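You operate a simulated robot arm through the tools that you are given. There is no shell and no other tool.

The job below is to be done with a simulated two-armed robot. You get a single attempt, and the scene is never put back.

## Task
Lower the long yellow arm and grease the top of the pin guide.
Fine: red-knobbed pin out, hands clear under the arm, arm right down before you brush; grease from the tin, brush back. Set down upright: brush. A coat counts when it lies all over at full strength: go over it till it gets no stronger.

The check looks at the end state, three seconds after you hand in, the way a careful person would. Anything else that was tipped, shoved, dropped, spilled or broken makes it a failure.

## Robot
Two 6-joint arms with two-finger parallel grippers on one trunk, on a base that drives. Base frame: it is fixed to the floor where the robot stands at the start and does not move with it; the origin is under the middle of the robot, x ahead of it, y to its left, z up; the surface under the hand at the start is at about z = 0.8. Lengths are in m, angles in degrees, forces in N, time in s.
The left shoulder is at the start at [0.06, 0.187, 1.222], the right one opposite. With the tool pointing down near the work surface each hand reaches from about 0.1 to 0.58 m from the robot's upright axis, wherever it stands, measured 20 degrees to its own side. Places, roughly: long yellow arm [0.6, 0.4, 1]; pin grease tin [0.8, 0.3, 0.8]; red-knobbed pin [0.5, 0, 0.9]; top of the pin guide [0.5, 0, 0.9]. Payload 1.57 kg a hand.
The tool frame of a hand sits at the grasp point between the pads (the TCP): z along the fingers, y along the line on which they close. The tips reach 0.03 m beyond it. The gripper opens to 0.11 m. The fingers are 0.024 m wide and 0.012 m thick; the gripper's body (0.048 by 0.112 m) begins 0.078 m behind the TCP.
Orientation is that of the tool frame in the base frame, as a unit quaternion [x, y, z, w]. With the fingers straight down and closing along the base's y, the tool's x points along the base's -x, its y along +y and its z along -z.

## Interface
- The arms move only by the tool move_arm. It takes "left_deltas", "right_deltas" or both (then of equal length, played together; a hand with none holds still); each is a list of rows, each a list of 6 numbers: the shift along the tool's x, y, z in m, then the turn, a rotation vector about the tool's x, y, z in degrees. In form: [[tx, ty, tz, rx, ry, rz], ...]. A call has 1 to 20 rows; each row is the pose to reach, as a shift and turn from the pose commanded when the call began, along the tool's axes at that moment. "left_hand" and "right_hand" are, for a hand that has rows, the finger opening in m, from 0 to 0.11, set as the call begins (left out, the last holds). A row lasts 0.2 s, in which the tool goes at most 0.05 m and 8.6 degrees; a call with a longer step from one row to the next is refused whole, and so is a gripper value outside its range. Where a pose cannot be reached the arm comes as near as it can. A force on the tool above 70 N (or 10 N above the force at the start of the call, whichever is more), or a blocked arm, ends the call early, and 0.2 s more pass. Each finger travels about 0.153 m/s and halts on what it meets, pressing with about 25 N; the grip force reading is that of the motor and also rises with nothing between the fingers. The clock runs only during rows and for 0.2 s after the last one: add rows that repeat a pose to give the fingers time. The reply holds the time, the measured pose of the TCP, the force on the tool along the base axes, the opening and the grip force, in the units named above and with some noise, with the torque about the TCP (base axes, N m) and any sound that the robot's microphone picked up, and new pictures: "pictures" is both (left out), scene, wrist or none (wrist: the cameras of the hands that moved).
- Cameras (640 x 400 px; columns grow to the right, rows downward): "scene" is now at [0.0134, 0.0303, 1.7642]; the picture's right is [0.39, -0.92, 0.00], its down [-0.70, -0.29, -0.65] and it looks along [0.60, 0.25, -0.76] (base axes); focal length 266 px, centre (320, 200). "left" rides on the left gripper at [0.07, -0.016, -0.141] in its tool frame; the picture's right is [0.23, 0.97, 0.00], its down [-0.86, 0.20, -0.48] and it looks along [-0.47, 0.11, 0.88] (tool axes); focal length 222 px, centre (320, 200). "right" rides on the right gripper at [0.07, 0.016, -0.141] in its tool frame; the picture's right is [-0.23, 0.97, 0.00], its down [-0.86, -0.20, -0.48] and it looks along [-0.47, -0.11, 0.88] (tool axes); focal length 222 px, centre (320, 200). There is no depth. A picture from a camera that has moved, and an enlarged one, comes with that camera's place and axes in the base frame and with its lens.
- raise_lower(by): slides the trunk up (or, below 0, down) by that many m; the arms and the scene camera ride with it, the base frame stays. It gives what a move gives, with no picture.
- steer(legs): drives the robot by 1 to 6 legs, each [ahead, left, turn to the left] in m, m and degrees, along the robot's own axes; the way and the turn of a leg run together, so that a leg with both is an arc; at most 1.5 m and 180 degrees a leg. The arms and the cameras ride along, it lands a little off, and it stops where it bumps. It gives what a move gives, and a new picture of the scene camera.
- turn_head(pan, tilt): turns the head with the scene camera to pan (to the left, within 86 degrees either way) and tilt (down, from -29 to 69), counted from straight ahead of the robot. It gives what a move gives, and a new picture of the scene camera.
- close_up(camera, box): a new picture of the part [left, top, right, bottom] of that camera's present view, enlarged. No time passes.
- sign_off(): hands the job in; it is judged then, once.

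Places have to be worked out from the pictures, the camera data and where the tool is seen. Open the grippers and draw the arms clear of the work before you hand the job in, unless the task says otherwise.

The tools are called after "Emit:" as a command line: name --argument value ..., lists and objects as JSON in quotes. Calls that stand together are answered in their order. move_arm: Moves the arms, as the interface text tells. Its arguments: {"type":"object","properties":{"left_deltas":{"type":"array","items":{"type":"array","items":{"type":"number"}}},"left_hand":{"type":"number"},"right_deltas":{"type":"array","items":{"type":"array","items":{"type":"number"}}},"right_hand":{"type":"number"},"pictures":{"type":"string","enum":["both","scene","wrist","none"]}},"required":[]} The other tools are called the same way: raise_lower (by) slides the trunk up or down; steer (legs) drives the base; turn_head (pan, tilt) turns the head that bears the scene camera; close_up (camera, box) takes an enlarged picture of a part of a camera's view; sign_off () hands the job in.

At the start:

```text
time: 0.0
left_position: [0.369, 0.2908, 1.4239]
left_tcp_rot: [0.0, 1.0, 0.001, 0.0]
left_contact_force: [-1.2, 0.4, -0.6]
left_ft_torque: [0.01, -0.04, 0.02]
left_finger_gap: 0.1102
left_grip_force: 0.1
right_position: [0.3934, -0.1023, 1.4053]
right_tcp_rot: [0.0, 1.0, 0.0, 0.0]
right_contact_force: [0.0, 0.2, -0.4]
right_ft_torque: [0.0, 0.03, 0.01]
right_finger_gap: 0.1101
right_grip_force: 0.1
trunk travel left (down, up): [-0.85, 0.14]
robot x, y, heading: [-0.0006, -0.0002, -0.0]
head pan, tilt: [22.8, 49.2]
```

scene: 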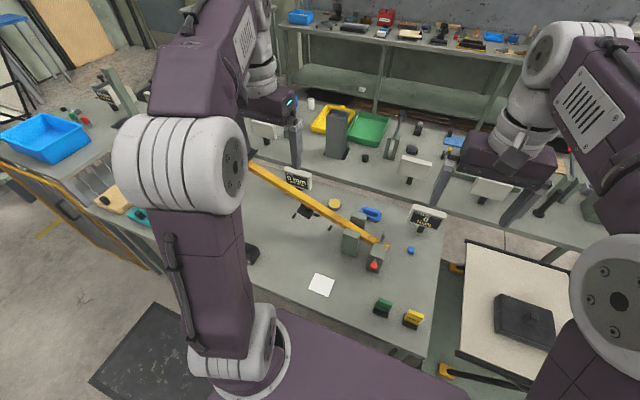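
right: 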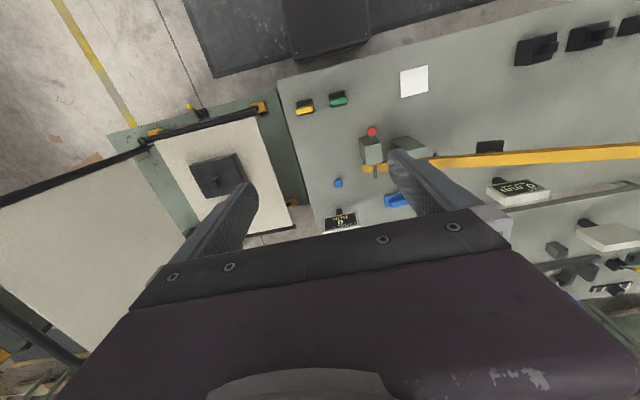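
left: 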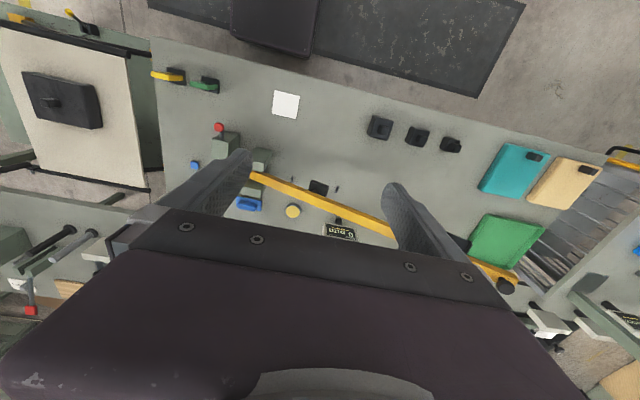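

The scene shows a long yellow arm on the bench leading to a red-knobbed pin block. I'll take enlarged pictures to see details first.

Emit:
close_up --camera "scene" --box '[240, 150, 460, 340]'

Emit:
close_up --camera "left" --box '[140, 60, 420, 260]'

Emit:
close_up --camera "right" --box '[280, 50, 640, 250]'

```text
2.11 times, centred on (350, 245) of scene
camera zoom: at [0.0134, 0.0303, 1.7642], right [0.39, -0.92, 0.0], down [-0.7, -0.29, -0.65], along [0.6, 0.25, -0.76], focal length 561 px, centre (257, 105)
```

zoom: 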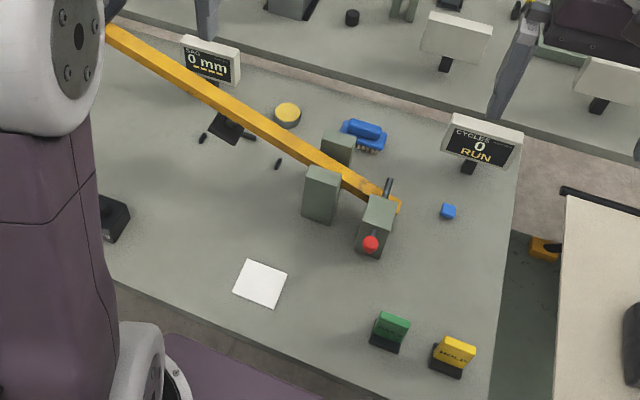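

```text
2.00 times, centred on (280, 160) of left
camera zoom: at [0.2984, 0.2745, 1.5655], right [-0.23, 0.97, 0.0], down [0.86, 0.2, 0.48], along [0.47, 0.11, -0.88], focal length 444 px, centre (400, 280)
```

zoom: 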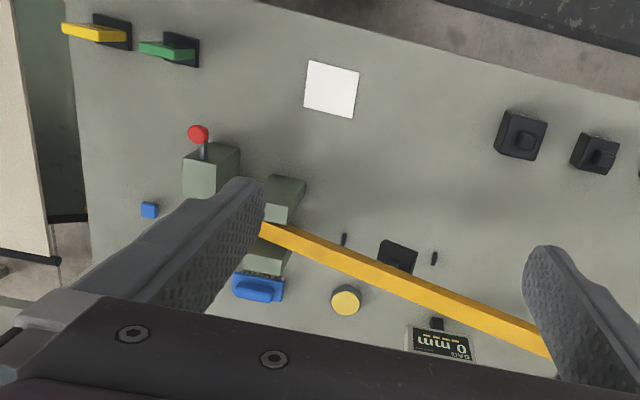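

```text
1.78 times, centred on (460, 150) of right
camera zoom: at [0.3232, -0.0846, 1.5461], right [0.23, 0.97, 0.0], down [0.86, -0.2, 0.48], along [0.47, -0.11, -0.88], focal length 395 px, centre (71, 289)
```

zoom: 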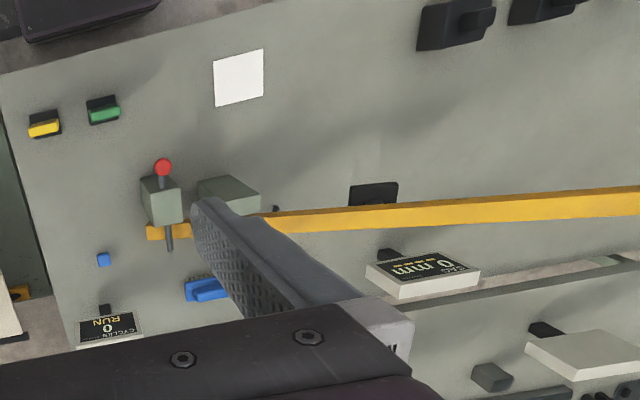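

I need clearer views of the guide block, the brush and tin, and the two tags at the front. More close-ups.

Emit:
close_up --camera "scene" --box '[330, 190, 410, 280]'

Emit:
close_up --camera "scene" --box '[360, 280, 440, 340]'

Emit:
close_up --camera "scene" --box '[240, 150, 340, 230]'

Emit:
close_up --camera "scene" --box '[395, 190, 455, 240]'

Emit:
close_up --camera "left" --box '[340, 80, 640, 320]'

```text
4.44 times, centred on (370, 235) of scene
camera zoom: at [0.0134, 0.0303, 1.7642], right [0.39, -0.92, 0.0], down [-0.7, -0.29, -0.65], along [0.6, 0.25, -0.76], focal length 1184 px, centre (98, 44)
```

zoom: 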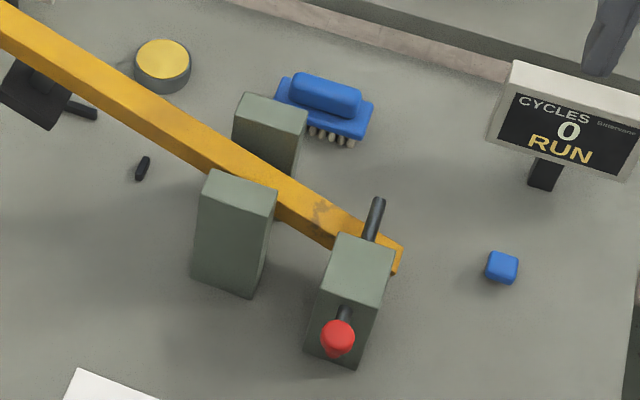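

```text
6.67 times, centred on (400, 310) of scene
camera zoom: at [0.0134, 0.0303, 1.7642], right [0.39, -0.92, 0.0], down [-0.7, -0.29, -0.65], along [0.6, 0.25, -0.76], focal length 1775 px, centre (-213, -533)
```

zoom: 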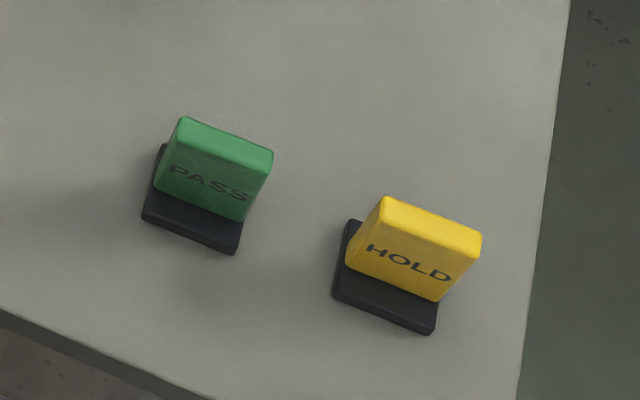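

```text
5.00 times, centred on (290, 190) of scene
camera zoom: at [0.0134, 0.0303, 1.7642], right [0.39, -0.92, 0.0], down [-0.7, -0.29, -0.65], along [0.6, 0.25, -0.76], focal length 1332 px, centre (470, 250)
```

zoom: 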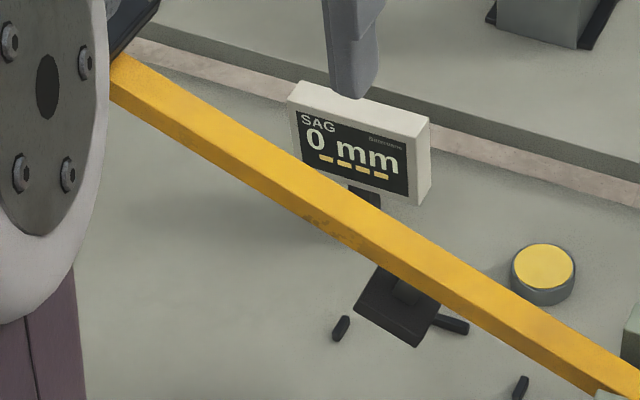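

```text
8.00 times, centred on (425, 215) of scene
camera zoom: at [0.0134, 0.0303, 1.7642], right [0.39, -0.92, 0.0], down [-0.7, -0.29, -0.65], along [0.6, 0.25, -0.76], focal length 2130 px, centre (-520, 80)
```

zoom: 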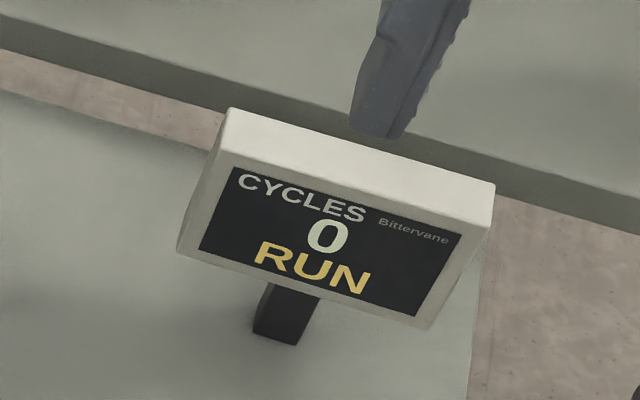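

```text
1.67 times, centred on (490, 200) of left
camera zoom: at [0.2984, 0.2745, 1.5655], right [-0.23, 0.97, 0.0], down [0.86, 0.2, 0.48], along [0.47, 0.11, -0.88], focal length 370 px, centre (37, 200)
```

zoom: 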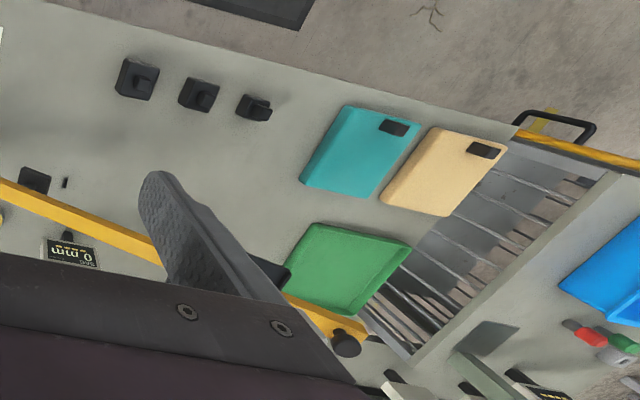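

The setup looks like this: the arm rests on the pin that goes through the guide block at about (0.56, 0.02). The tin is near (0.77, 0.275) and the brush near (0.77, 0.10). I'll turn the head to see the bench edge and the base clearance.

Emit:
turn_head --pan 0 --tilt 65

```text
time: 0.9
left_position: [0.3683, 0.2898, 1.4248]
left_tcp_rot: [0.001, 1.0, 0.0, 0.0]
left_contact_force: [-0.3, -0.7, 0.0]
left_ft_torque: [0.01, 0.01, 0.01]
left_finger_gap: 0.1099
left_grip_force: 0.1
right_position: [0.3922, -0.1025, 1.4051]
right_tcp_rot: [0.0, 1.0, -0.001, 0.0]
right_contact_force: [0.5, 0.7, 0.0]
right_ft_torque: [0.0, 0.01, 0.02]
right_finger_gap: 0.1099
right_grip_force: 0.0
trunk travel left (down, up): [-0.85, 0.14]
robot x, y, heading: [0.0004, 0.0011, -0.1]
head pan, tilt: [0.0, 65.0]
camera scene: at [0.0024, 0.0003, 1.7451], right [0.0, -1.0, 0.0], down [-0.91, 0.0, -0.42], along [0.42, 0.0, -0.91], focal length 266 px, centre (320, 200)
```

scene: 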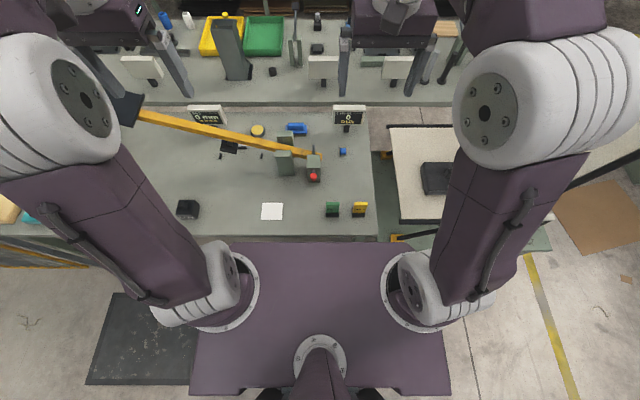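

The bench front edge is at about x = 0.29 and the trunk deck is above bench height. I'll zoom in on the guide and arm from this viewpoint to triangulate.

Emit:
close_up --camera "scene" --box '[250, 110, 370, 190]'

Emit:
close_up --camera "scene" --box '[120, 90, 270, 190]'

Emit:
close_up --camera "right" --box '[310, 100, 490, 220]'

Emit:
close_up --camera "left" --box '[180, 100, 300, 220]'

```text
5.00 times, centred on (310, 150) of scene
camera zoom: at [0.0024, 0.0003, 1.7451], right [0.0, -1.0, 0.0], down [-0.91, 0.0, -0.42], along [0.42, 0.0, -0.91], focal length 1332 px, centre (370, 450)
```

zoom: 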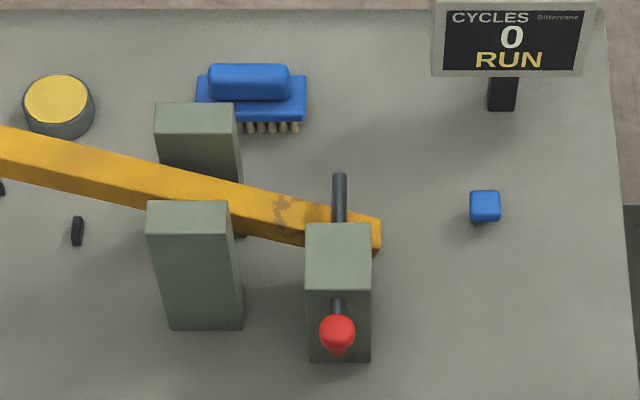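

```text
4.00 times, centred on (195, 140) of scene
camera zoom: at [0.0024, 0.0003, 1.7451], right [0.0, -1.0, 0.0], down [-0.91, 0.0, -0.42], along [0.42, 0.0, -0.91], focal length 1065 px, centre (820, 440)
```

zoom: 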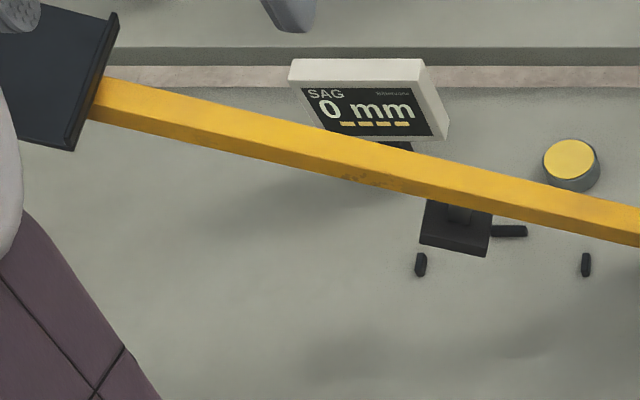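

```text
3.33 times, centred on (400, 160) of right
camera zoom: at [0.3232, -0.0846, 1.5461], right [0.23, 0.97, 0.0], down [0.86, -0.2, 0.48], along [0.47, -0.11, -0.88], focal length 740 px, centre (53, 333)
```

zoom: 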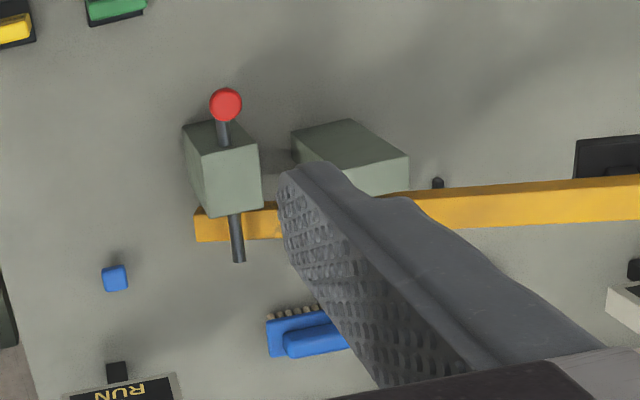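

```text
3.33 times, centred on (240, 160) of left
camera zoom: at [0.2984, 0.2745, 1.5655], right [-0.23, 0.97, 0.0], down [0.86, 0.2, 0.48], along [0.47, 0.11, -0.88], focal length 740 px, centre (587, 333)
```

zoom: 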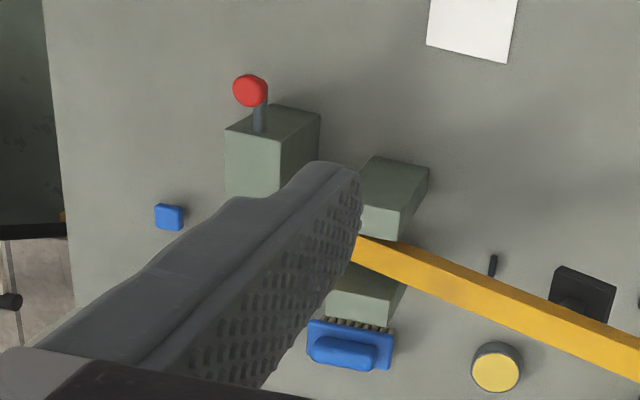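

The picture suggests the pin passes over the arm's short right end, so the arm may be a lever pivoted between the two posts with its long left end raised. I'll check that with tighter zooms and a look to the left.

Emit:
close_up --camera "right" --box '[350, 120, 410, 190]'

Emit:
close_up --camera "scene" --box '[275, 125, 335, 185]'

Emit:
turn_head --pan 55 --tilt 35

```text
5.71 times, centred on (380, 155) of right
camera zoom: at [0.3232, -0.0846, 1.5461], right [0.23, 0.97, 0.0], down [0.86, -0.2, 0.48], along [0.47, -0.11, -0.88], focal length 1269 px, centre (-23, 457)
```

zoom: 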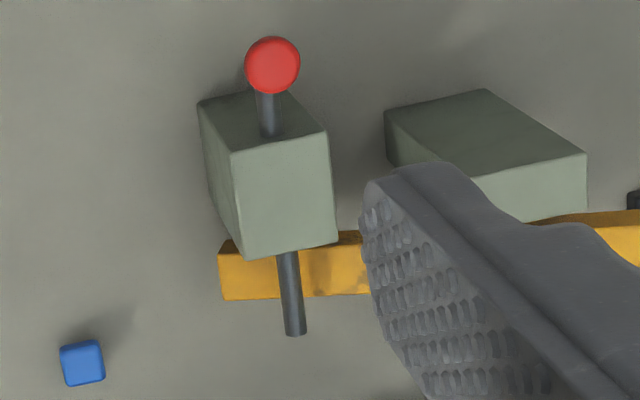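

```text
6.67 times, centred on (305, 155) of scene
camera zoom: at [0.0024, 0.0003, 1.7451], right [0.0, -1.0, 0.0], down [-0.91, 0.0, -0.42], along [0.42, 0.0, -0.91], focal length 1775 px, centre (420, 500)
```

zoom: 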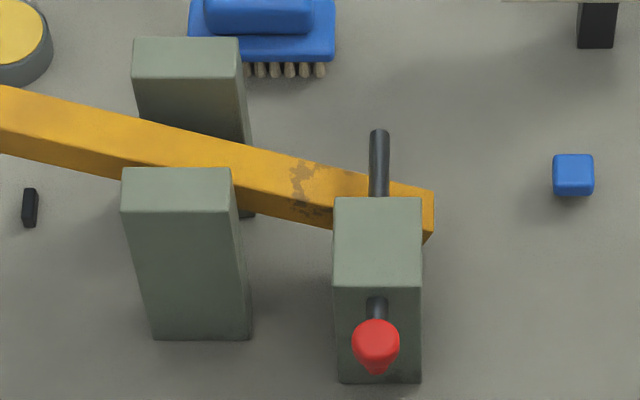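

```text
time: 2.1
left_position: [0.3684, 0.2904, 1.4242]
left_tcp_rot: [0.0, 1.0, 0.0, 0.0]
left_contact_force: [-0.1, 0.8, -0.8]
left_ft_torque: [-0.04, -0.01, 0.01]
left_finger_gap: 0.1099
left_grip_force: 0.0
right_position: [0.3941, -0.1009, 1.4054]
right_tcp_rot: [0.0, 1.0, 0.001, 0.0]
right_contact_force: [-0.4, 0.1, -0.3]
right_ft_torque: [0.02, 0.01, 0.0]
right_finger_gap: 0.1097
right_grip_force: 0.3
trunk travel left (down, up): [-0.85, 0.14]
robot x, y, heading: [0.0035, 0.0024, -0.2]
head pan, tilt: [55.0, 35.0]
camera scene: at [-0.0077, 0.0722, 1.7849], right [0.82, -0.57, 0.0], down [-0.33, -0.47, -0.82], along [0.47, 0.67, -0.57], focal length 266 px, centre (320, 200)
```

scene: 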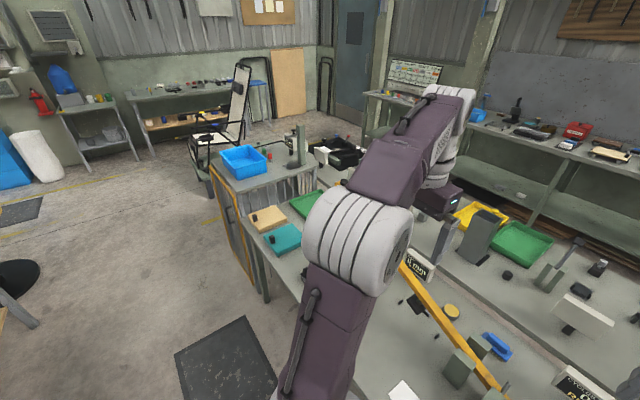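

The wrist view confirms it: the pin runs through the guide block and over the arm's short end, so pulling it lets the long left side come down. The knob triangulates to about (0.483, 0.025, 0.91). I'll bring the right hand to a closer viewing position above and in front of it.

Emit:
move_arm --right_deltas '[[-0.007, 0.018, 0.036, 0, 0, 0], [-0.014, 0.036, 0.072, 0, 0, 0], [-0.021, 0.054, 0.108, 0, 0, 0], [-0.028, 0.072, 0.144, 0, 0, 0], [-0.035, 0.09, 0.18, 0, 0, 0], [-0.043, 0.108, 0.216, 0, 0, 0], [-0.05, 0.126, 0.25, 0, 0, 0], [-0.05, 0.126, 0.25, 0, 0, 0]]' --right_hand 0.08 --pictures "wrist"

Emit:
turn_head --pan 25 --tilt 50

```text
time: 3.9
left_position: [0.3669, 0.2908, 1.4258]
left_tcp_rot: [0.0, 1.0, -0.001, 0.0]
left_contact_force: [0.4, -0.4, -0.1]
left_ft_torque: [0.02, 0.0, 0.01]
left_finger_gap: 0.1099
left_grip_force: 0.1
right_position: [0.4432, 0.0244, 1.1544]
right_tcp_rot: [0.0, 1.0, 0.0, -0.001]
right_contact_force: [-0.8, 0.1, 0.3]
right_ft_torque: [0.01, 0.0, -0.01]
right_finger_gap: 0.08
right_grip_force: 0.0
trunk travel left (down, up): [-0.85, 0.14]
robot x, y, heading: [-0.0005, -0.0013, -0.0]
head pan, tilt: [55.0, 35.0]
camera right: at [0.3729, 0.0407, 1.2964], right [0.23, 0.97, 0.0], down [0.85, -0.2, 0.48], along [0.47, -0.11, -0.88], focal length 222 px, centre (320, 200)
```

right: 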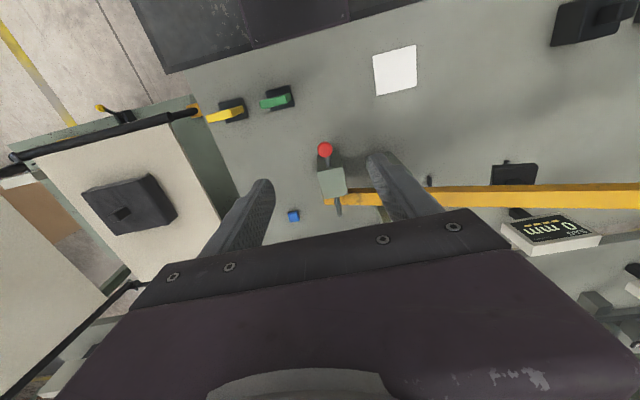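

```text
time: 4.8
left_position: [0.3668, 0.2907, 1.4252]
left_tcp_rot: [0.0, 1.0, -0.001, 0.0]
left_contact_force: [0.5, -0.2, 0.5]
left_ft_torque: [0.01, -0.04, 0.01]
left_finger_gap: 0.1103
left_grip_force: 0.0
right_position: [0.4433, 0.0237, 1.1549]
right_tcp_rot: [0.0, 1.0, 0.001, 0.0]
right_contact_force: [0.7, 0.1, 0.0]
right_ft_torque: [0.01, -0.01, 0.03]
right_finger_gap: 0.0799
right_grip_force: 0.0
trunk travel left (down, up): [-0.85, 0.14]
robot x, y, heading: [-0.0029, 0.001, 0.1]
head pan, tilt: [25.0, 50.0]
camera scene: at [0.0116, 0.033, 1.7632], right [0.42, -0.91, 0.0], down [-0.69, -0.32, -0.64], along [0.58, 0.27, -0.77], focal length 266 px, centre (320, 200)
```

scene: 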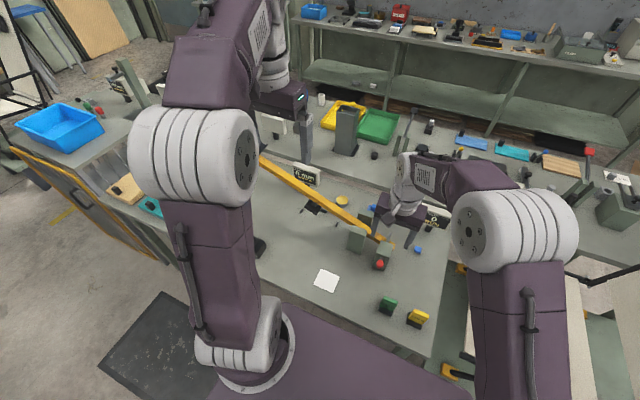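

Emit:
close_up --camera "right" --box '[280, 120, 400, 220]'

Emit:
close_up --camera "scene" --box '[340, 200, 430, 290]'

```text
4.00 times, centred on (340, 170) of right
camera zoom: at [0.3733, 0.0408, 1.2967], right [0.23, 0.97, 0.0], down [0.86, -0.2, 0.48], along [0.47, -0.11, -0.88], focal length 888 px, centre (240, 320)
```

zoom: 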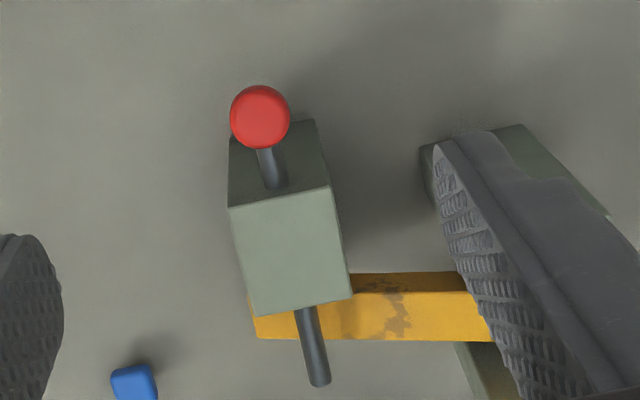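

```text
4.44 times, centred on (385, 245) of scene
camera zoom: at [0.0116, 0.033, 1.7632], right [0.42, -0.91, 0.0], down [-0.69, -0.32, -0.64], along [0.58, 0.27, -0.77], focal length 1184 px, centre (31, 0)
```

zoom: 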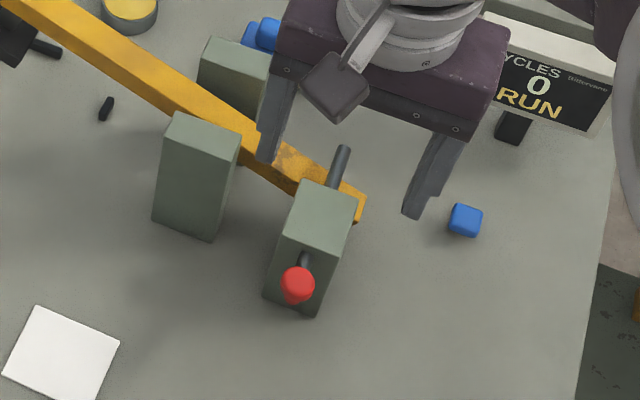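

The knob looks like an upright mushroom on the near end of a horizontal shaft, with the shaft at z ≈ 0.888 and the cap at about 0.913. I'll descend to just above it and look again.

Emit:
move_arm --right_deltas '[[-0.01, 0, 0.04, 0, 0, 0], [-0.02, 0, 0.08, 0, 0, 0], [-0.03, 0, 0.12, 0, 0, 0], [-0.038, 0, 0.16, 0, 0, 0], [-0.038, 0, 0.16, 0, 0, 0]]' --right_hand 0.07 --pictures "both"

Emit:
close_up --camera "scene" --box '[340, 200, 430, 290]'

Emit:
close_up --camera "right" --box '[260, 120, 380, 240]'

```text
time: 6.0
left_position: [0.3672, 0.2906, 1.4264]
left_tcp_rot: [0.0, 1.0, 0.001, 0.001]
left_contact_force: [0.7, -0.1, -0.2]
left_ft_torque: [0.0, 0.0, 0.04]
left_finger_gap: 0.11
left_grip_force: 0.0
right_position: [0.4793, 0.0246, 0.9944]
right_tcp_rot: [0.0, 1.0, 0.0, 0.001]
right_contact_force: [-0.5, 0.4, -0.5]
right_ft_torque: [-0.02, 0.02, -0.01]
right_finger_gap: 0.0697
right_grip_force: 0.0
trunk travel left (down, up): [-0.85, 0.14]
robot x, y, heading: [-0.002, 0.0012, 0.0]
head pan, tilt: [25.0, 50.0]
camera scene: at [0.0113, 0.0327, 1.7632], right [0.42, -0.91, 0.0], down [-0.69, -0.32, -0.64], along [0.58, 0.27, -0.77], focal length 266 px, centre (320, 200)
camera right: at [0.4108, 0.0408, 1.1357], right [0.23, 0.97, 0.0], down [0.85, -0.2, 0.48], along [0.47, -0.11, -0.88], focal length 222 px, centre (320, 200)
```

scene: 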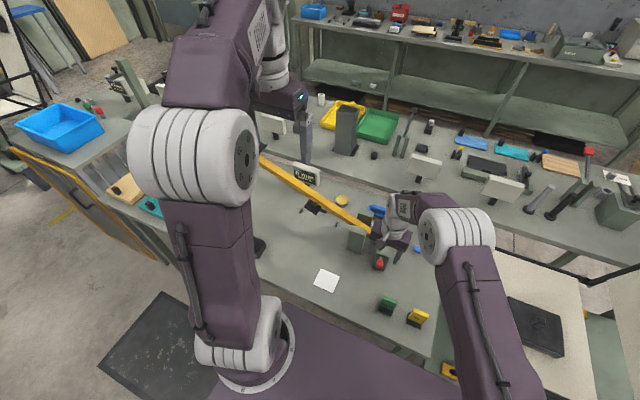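
right: 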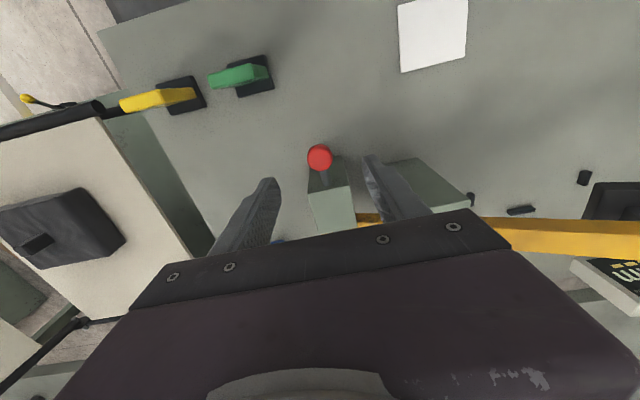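

```text
4.44 times, centred on (385, 245) of scene
camera zoom: at [0.0113, 0.0327, 1.7632], right [0.42, -0.91, 0.0], down [-0.69, -0.32, -0.64], along [0.58, 0.27, -0.77], focal length 1184 px, centre (31, 0)
```

zoom: 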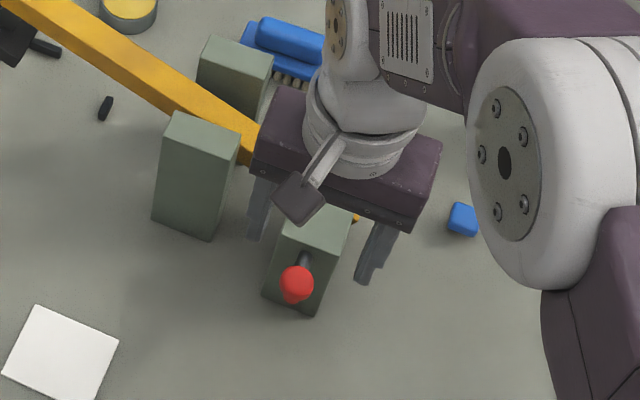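

```text
3.33 times, centred on (320, 180) of right
camera zoom: at [0.4108, 0.0408, 1.1357], right [0.23, 0.97, 0.0], down [0.85, -0.2, 0.48], along [0.47, -0.11, -0.88], focal length 740 px, centre (320, 267)
```

zoom: 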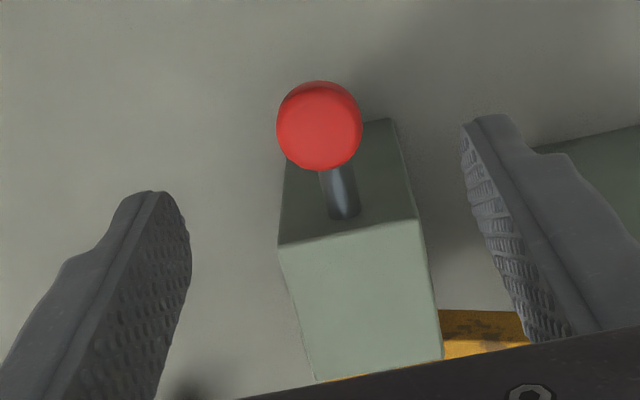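

The cap is centred between the fingers, at about (0.481, 0.024, 0.913). I'll lower so the pads span it and close.

Emit:
move_arm --right_deltas '[[-0.001, 0, 0.03, 0, 0, 0], [-0.001, 0, 0.06, 0, 0, 0], [-0.001, 0, 0.077, 0, 0, 0], [-0.001, 0, 0.077, 0, 0, 0]]' --pictures "wrist"

Emit:
move_arm --right_deltas '[[0, 0, 0, 0, 0, 0], [0, 0, 0, 0, 0, 0], [0, 0, 0, 0, 0, 0]]' --right_hand 0.01 --pictures "both"

Emit:
close_up --camera "right" --box '[260, 140, 380, 240]'

```text
time: 7.0
left_position: [0.3674, 0.2905, 1.4257]
left_tcp_rot: [0.0, 1.0, 0.0, 0.0]
left_contact_force: [-0.1, -0.1, -0.3]
left_ft_torque: [-0.03, -0.01, 0.01]
left_finger_gap: 0.1099
left_grip_force: 0.0
right_position: [0.4808, 0.0242, 0.9159]
right_tcp_rot: [0.0, 1.0, 0.0, 0.001]
right_contact_force: [1.0, -0.5, 0.4]
right_ft_torque: [-0.03, 0.0, 0.0]
right_finger_gap: 0.07
right_grip_force: 0.2
trunk travel left (down, up): [-0.85, 0.14]
robot x, y, heading: [0.0007, -0.0015, 0.0]
head pan, tilt: [25.0, 50.0]
camera right: at [0.4115, 0.0413, 1.0576], right [0.23, 0.97, 0.0], down [0.86, -0.2, 0.48], along [0.47, -0.11, -0.88], focal length 222 px, centre (320, 200)
```

right: 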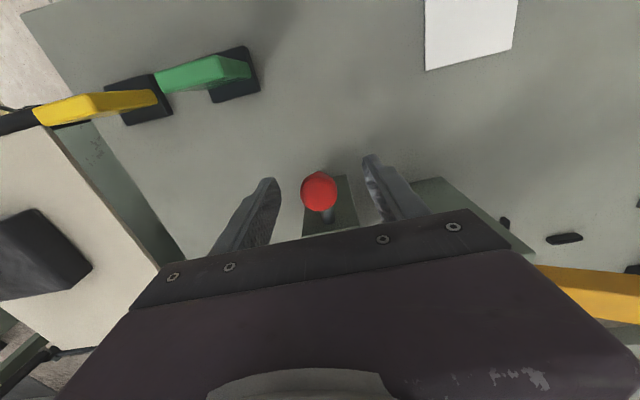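

```text
time: 7.8
left_position: [0.3669, 0.2909, 1.4255]
left_tcp_rot: [-0.001, 1.0, 0.0, 0.0]
left_contact_force: [-0.3, 0.3, 0.5]
left_ft_torque: [-0.03, 0.04, -0.01]
left_finger_gap: 0.1097
left_grip_force: 0.1
right_position: [0.4822, 0.024, 0.9165]
right_tcp_rot: [-0.001, 1.0, -0.001, 0.0]
right_contact_force: [-0.8, -1.4, -2.7]
right_ft_torque: [0.02, -0.25, 0.0]
right_finger_gap: 0.0255
right_grip_force: 36.8
trunk travel left (down, up): [-0.85, 0.14]
robot x, y, heading: [-0.0029, 0.0007, -0.0]
head pan, tilt: [25.0, 50.0]
camera scene: at [0.0118, 0.0325, 1.7631], right [0.42, -0.91, 0.0], down [-0.69, -0.32, -0.64], along [0.58, 0.27, -0.77], focal length 266 px, centre (320, 200)
camera right: at [0.4115, 0.041, 1.0577], right [0.23, 0.97, 0.0], down [0.86, -0.2, 0.48], along [0.47, -0.11, -0.88], focal length 222 px, centre (320, 200)
```

scene: 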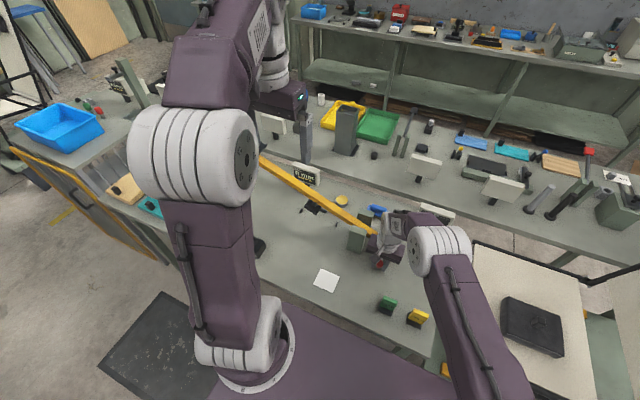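
right: 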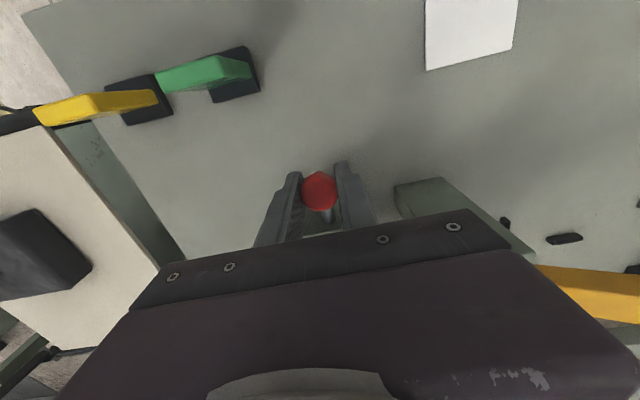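

```text
4.00 times, centred on (320, 190) of right
camera zoom: at [0.4115, 0.041, 1.0577], right [0.23, 0.97, 0.0], down [0.86, -0.2, 0.48], along [0.47, -0.11, -0.88], focal length 888 px, centre (320, 240)
```

zoom: 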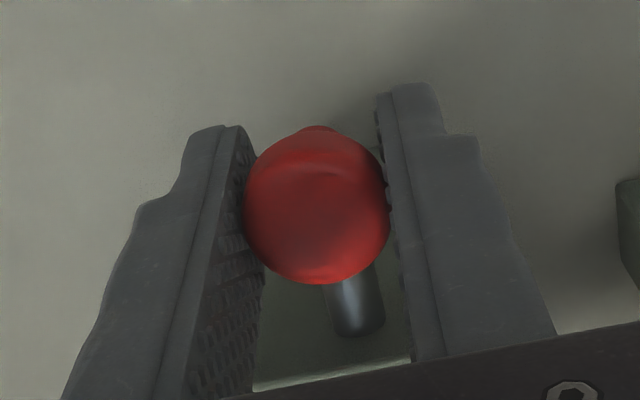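

The cap is gripped (gap 0.0255) and both hands are clear of the space under the arm. I'll pull the pin back 2 cm first to feel the resistance.

Emit:
move_arm --right_deltas '[[0.005, 0, 0, 0, 0, 0], [0.01, 0, 0, 0, 0, 0], [0.015, 0, 0, 0, 0, 0], [0.02, 0, 0, 0, 0, 0]]' --pictures "both"

Emit:
close_up --camera "right" --box '[260, 140, 380, 240]'

```text
time: 8.8
left_position: [0.3696, 0.2905, 1.4256]
left_tcp_rot: [0.0, 1.0, 0.0, -0.001]
left_contact_force: [0.7, 0.7, 0.3]
left_ft_torque: [0.02, 0.0, 0.0]
left_finger_gap: 0.11
left_grip_force: 0.1
right_position: [0.4621, 0.0251, 0.9166]
right_tcp_rot: [0.001, 1.0, 0.0, -0.001]
right_contact_force: [1.0, -0.9, -10.9]
right_ft_torque: [0.06, -0.41, 0.03]
right_finger_gap: 0.0254
right_grip_force: 37.3
trunk travel left (down, up): [-0.85, 0.14]
robot x, y, heading: [-0.0009, -0.0015, -0.2]
head pan, tilt: [25.0, 50.0]
camera scene: at [0.0134, 0.0325, 1.7631], right [0.42, -0.91, 0.0], down [-0.7, -0.32, -0.64], along [0.58, 0.27, -0.77], focal length 266 px, centre (320, 200)
camera right: at [0.3922, 0.041, 1.0578], right [0.23, 0.97, 0.0], down [0.86, -0.2, 0.48], along [0.46, -0.11, -0.88], focal length 222 px, centre (320, 200)
```

scene: 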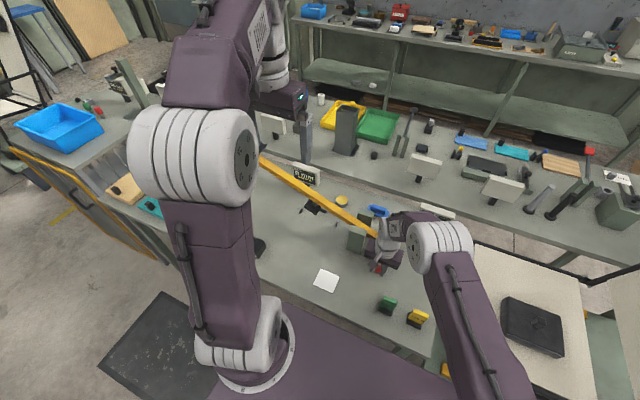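
right: 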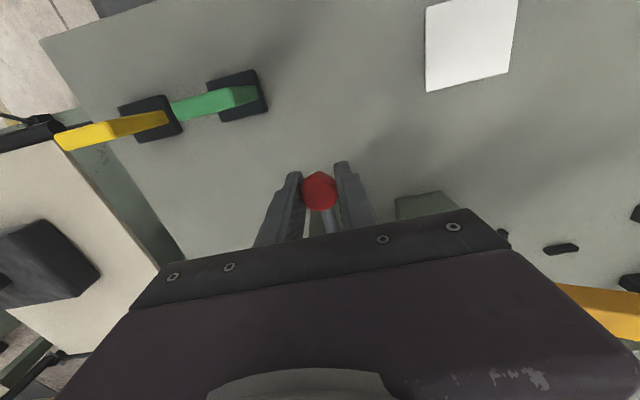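

```text
4.00 times, centred on (320, 190) of right
camera zoom: at [0.3922, 0.041, 1.0578], right [0.23, 0.97, 0.0], down [0.86, -0.2, 0.48], along [0.46, -0.11, -0.88], focal length 888 px, centre (320, 240)
```

zoom: 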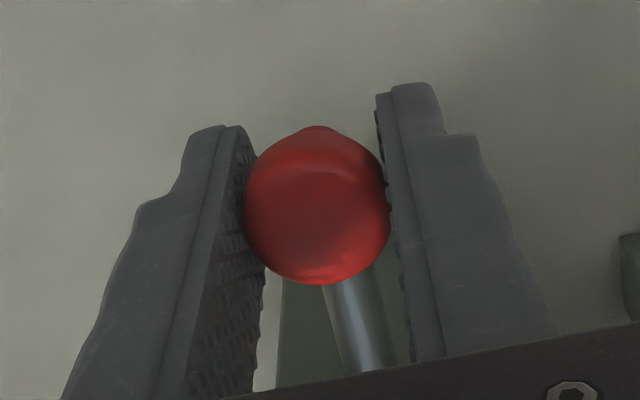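

The pin slides freely but there's a −11 N vertical force, so my line is a touch high. I'll ease down 2 mm and keep pulling in small steps.

Emit:
move_arm --right_deltas '[[0.0, 0, 0.002, 0, 0, 0], [0.005, 0, 0.002, 0, 0, 0], [0.005, 0, 0.002, 0, 0, 0]]' --pictures "none"

```text
time: 9.7
left_position: [0.3663, 0.2903, 1.4251]
left_tcp_rot: [0.0, 1.0, 0.0, 0.001]
left_contact_force: [-1.1, 0.9, -0.2]
left_ft_torque: [0.02, 0.01, -0.04]
left_finger_gap: 0.11
left_grip_force: 0.0
right_position: [0.4563, 0.0256, 0.916]
right_tcp_rot: [0.0, 1.0, 0.0, 0.001]
right_contact_force: [1.5, -2.8, 9.4]
right_ft_torque: [-0.01, 0.44, -0.02]
right_finger_gap: 0.0255
right_grip_force: 37.4
trunk travel left (down, up): [-0.85, 0.14]
robot x, y, heading: [-0.0023, -0.0034, -0.0]
head pan, tilt: [25.0, 50.0]
```

2 mm swung the force to +9 N, so the right height is 1 mm up. I'll correct that and continue the pull a further 2.5 cm.

Emit:
move_arm --right_deltas '[[0.005, 0, -0.001, 0, 0, 0], [0.01, 0, -0.001, 0, 0, 0], [0.015, 0, -0.001, 0, 0, 0], [0.02, 0, -0.001, 0, 0, 0], [0.025, 0, -0.001, 0, 0, 0]]' --pictures "scene"

Emit:
close_up --camera "scene" --box '[240, 130, 460, 300]'

```text
time: 10.8
left_position: [0.3686, 0.2899, 1.4251]
left_tcp_rot: [0.0, 1.0, 0.0, 0.0]
left_contact_force: [-0.3, 0.3, 0.1]
left_ft_torque: [0.02, -0.01, -0.02]
left_finger_gap: 0.11
left_grip_force: 0.1
right_position: [0.4313, 0.0237, 0.9164]
right_tcp_rot: [0.0, 1.0, 0.0, -0.001]
right_contact_force: [2.0, -1.8, -10.0]
right_ft_torque: [0.1, -0.6, 0.01]
right_finger_gap: 0.0255
right_grip_force: 36.9
trunk travel left (down, up): [-0.85, 0.14]
robot x, y, heading: [-0.0006, -0.0036, -0.1]
head pan, tilt: [25.0, 50.0]
camera scene: at [0.0126, 0.0324, 1.7631], right [0.42, -0.91, 0.0], down [-0.69, -0.32, -0.64], along [0.58, 0.27, -0.77], focal length 266 px, centre (320, 200)
```

scene: 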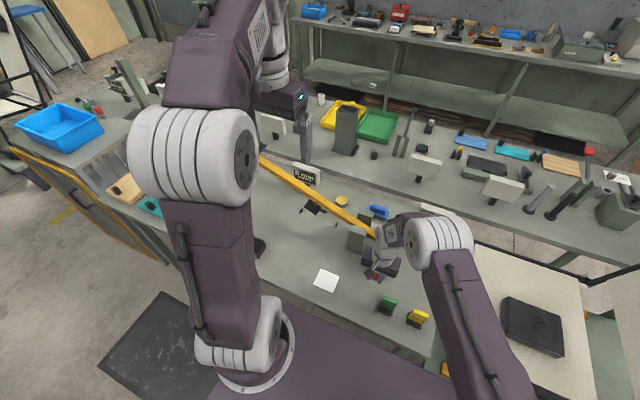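

```text
2.35 times, centred on (350, 215) of scene
camera zoom: at [0.0126, 0.0324, 1.7631], right [0.42, -0.91, 0.0], down [-0.69, -0.32, -0.64], along [0.58, 0.27, -0.77], focal length 627 px, centre (249, 165)
```

zoom: 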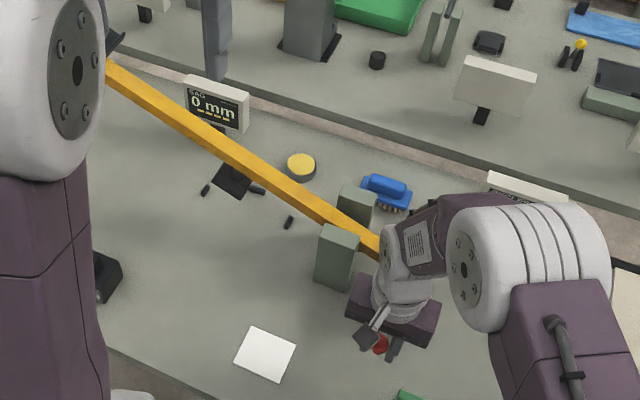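

Pulled 5 cm and the arm hasn't moved yet; the pin line drops slightly (about 1 mm per 25 mm). I'll keep pulling along that slope.

Emit:
move_arm --right_deltas '[[0.005, 0, 0.001, 0, 0, 0], [0.01, 0, 0.001, 0, 0, 0], [0.015, 0, 0.001, 0, 0, 0], [0.02, 0, 0.0015, 0, 0, 0], [0.025, 0, 0.0015, 0, 0, 0], [0.025, 0, 0.0015, 0, 0, 0]]' --pictures "scene"

Emit:
close_up --camera "scene" --box '[240, 130, 460, 300]'

```text
time: 12.2
left_position: [0.3659, 0.2911, 1.4255]
left_tcp_rot: [0.0, 1.0, 0.0, 0.0]
left_contact_force: [0.4, -0.3, -0.5]
left_ft_torque: [0.04, -0.01, -0.02]
left_finger_gap: 0.1098
left_grip_force: 0.0
right_position: [0.4041, 0.0234, 0.9153]
right_tcp_rot: [0.0, 1.0, -0.001, -0.002]
right_contact_force: [0.3, -0.4, -0.3]
right_ft_torque: [0.01, 0.02, 0.01]
right_finger_gap: 0.0098
right_grip_force: 0.1
trunk travel left (down, up): [-0.85, 0.14]
robot x, y, heading: [-0.0026, 0.0034, 0.0]
head pan, tilt: [25.0, 50.0]
camera scene: at [0.009, 0.0324, 1.7631], right [0.42, -0.91, 0.0], down [-0.69, -0.32, -0.64], along [0.58, 0.27, -0.77], focal length 266 px, centre (320, 200)
```

scene: 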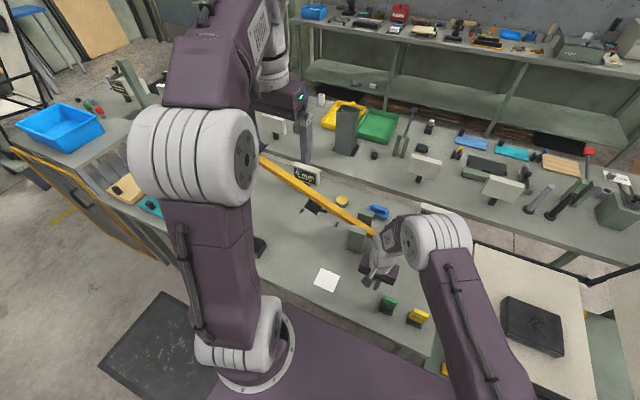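

```text
2.35 times, centred on (350, 215) of scene
camera zoom: at [0.009, 0.0324, 1.7631], right [0.42, -0.91, 0.0], down [-0.69, -0.32, -0.64], along [0.58, 0.27, -0.77], focal length 627 px, centre (249, 165)
```

zoom: 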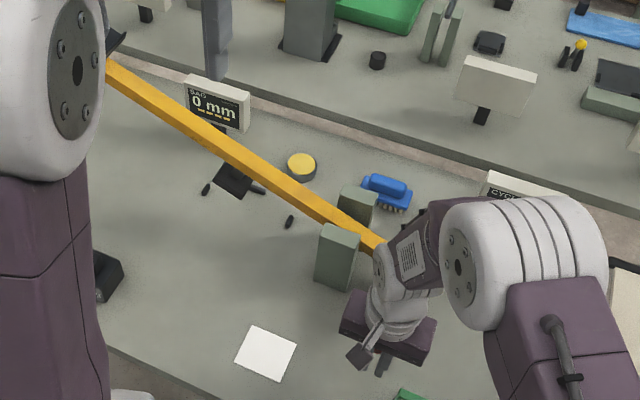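

The gripper closed to 0.01, so it slipped off the knob. I'll look with the wrist camera to find the pin.

Emit:
close_up --camera "right" --box '[200, 100, 440, 260]'

Emit:
close_up --camera "left" --box '[100, 60, 300, 220]'

Emit:
close_up --camera "scene" --box '[340, 200, 430, 290]'

```text
2.50 times, centred on (320, 180) of right
camera zoom: at [0.3351, 0.0406, 1.0567], right [0.23, 0.97, 0.0], down [0.86, -0.2, 0.48], along [0.46, -0.11, -0.88], focal length 555 px, centre (320, 250)
```

zoom: 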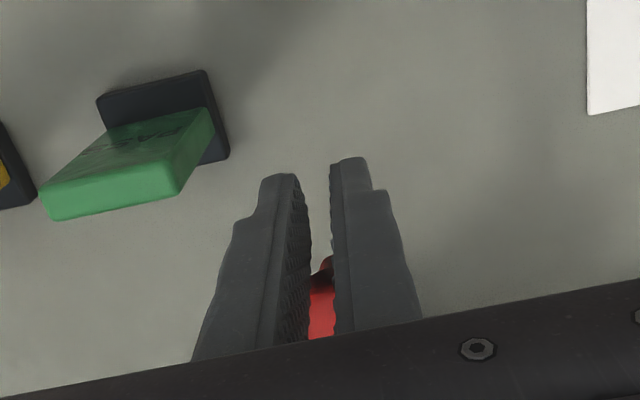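

```text
2.50 times, centred on (200, 140) of left
camera zoom: at [0.296, 0.2742, 1.5659], right [-0.23, 0.97, 0.0], down [0.85, 0.2, 0.48], along [0.47, 0.11, -0.88], focal length 555 px, centre (620, 350)
```

zoom: 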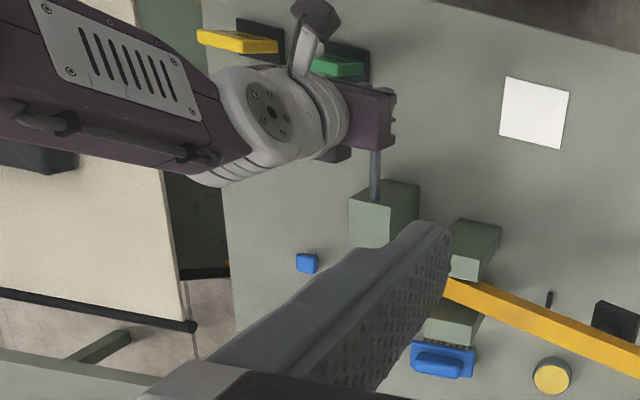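

```text
4.44 times, centred on (385, 245) of scene
camera zoom: at [0.009, 0.0324, 1.7631], right [0.42, -0.91, 0.0], down [-0.69, -0.32, -0.64], along [0.58, 0.27, -0.77], focal length 1184 px, centre (31, 0)
```

zoom: 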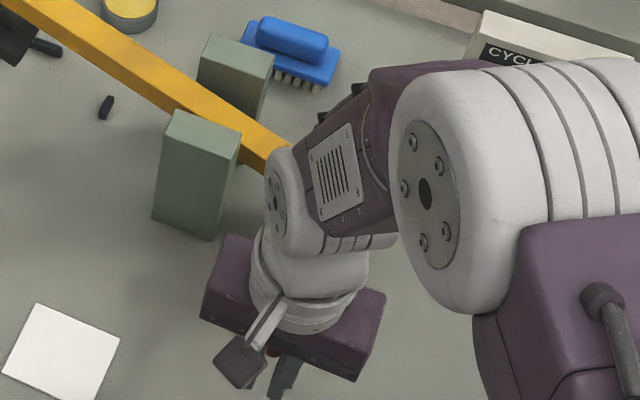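

The knob is still just beyond the fingers, in the block. I'll open up and check its position.

Emit:
move_arm --right_deltas '[[0, 0, 0, 0, 0, 0], [0, 0, 0, 0, 0, 0], [0, 0, 0, 0, 0, 0]]' --right_hand 0.06 --pictures "wrist"

Emit:
close_up --camera "right" --box '[260, 140, 380, 240]'

```text
time: 13.1
left_position: [0.3694, 0.2905, 1.4255]
left_tcp_rot: [0.001, 1.0, 0.0, 0.0]
left_contact_force: [0.0, 1.0, 0.7]
left_ft_torque: [0.0, 0.01, 0.01]
left_finger_gap: 0.1098
left_grip_force: 0.0
right_position: [0.4073, 0.0246, 0.9145]
right_tcp_rot: [0.0, 1.0, 0.0, 0.0]
right_contact_force: [-0.2, -0.9, 0.3]
right_ft_torque: [0.0, 0.03, 0.0]
right_finger_gap: 0.06
right_grip_force: 0.1
trunk travel left (down, up): [-0.85, 0.14]
robot x, y, heading: [0.0008, 0.0025, 0.0]
head pan, tilt: [25.0, 50.0]
camera right: at [0.3388, 0.0405, 1.0566], right [0.23, 0.97, 0.0], down [0.86, -0.2, 0.48], along [0.47, -0.11, -0.88], focal length 222 px, centre (320, 200)
```

right: 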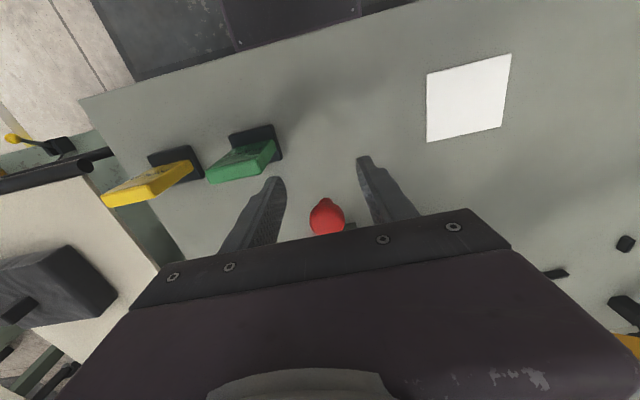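

```text
4.00 times, centred on (320, 190) of right
camera zoom: at [0.3388, 0.0405, 1.0566], right [0.23, 0.97, 0.0], down [0.86, -0.2, 0.48], along [0.47, -0.11, -0.88], focal length 888 px, centre (320, 240)
```

zoom: 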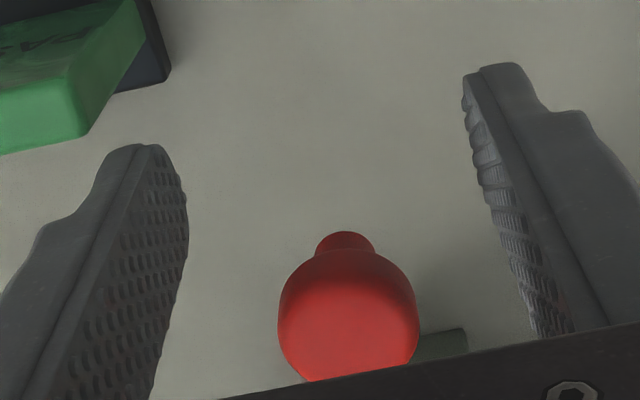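

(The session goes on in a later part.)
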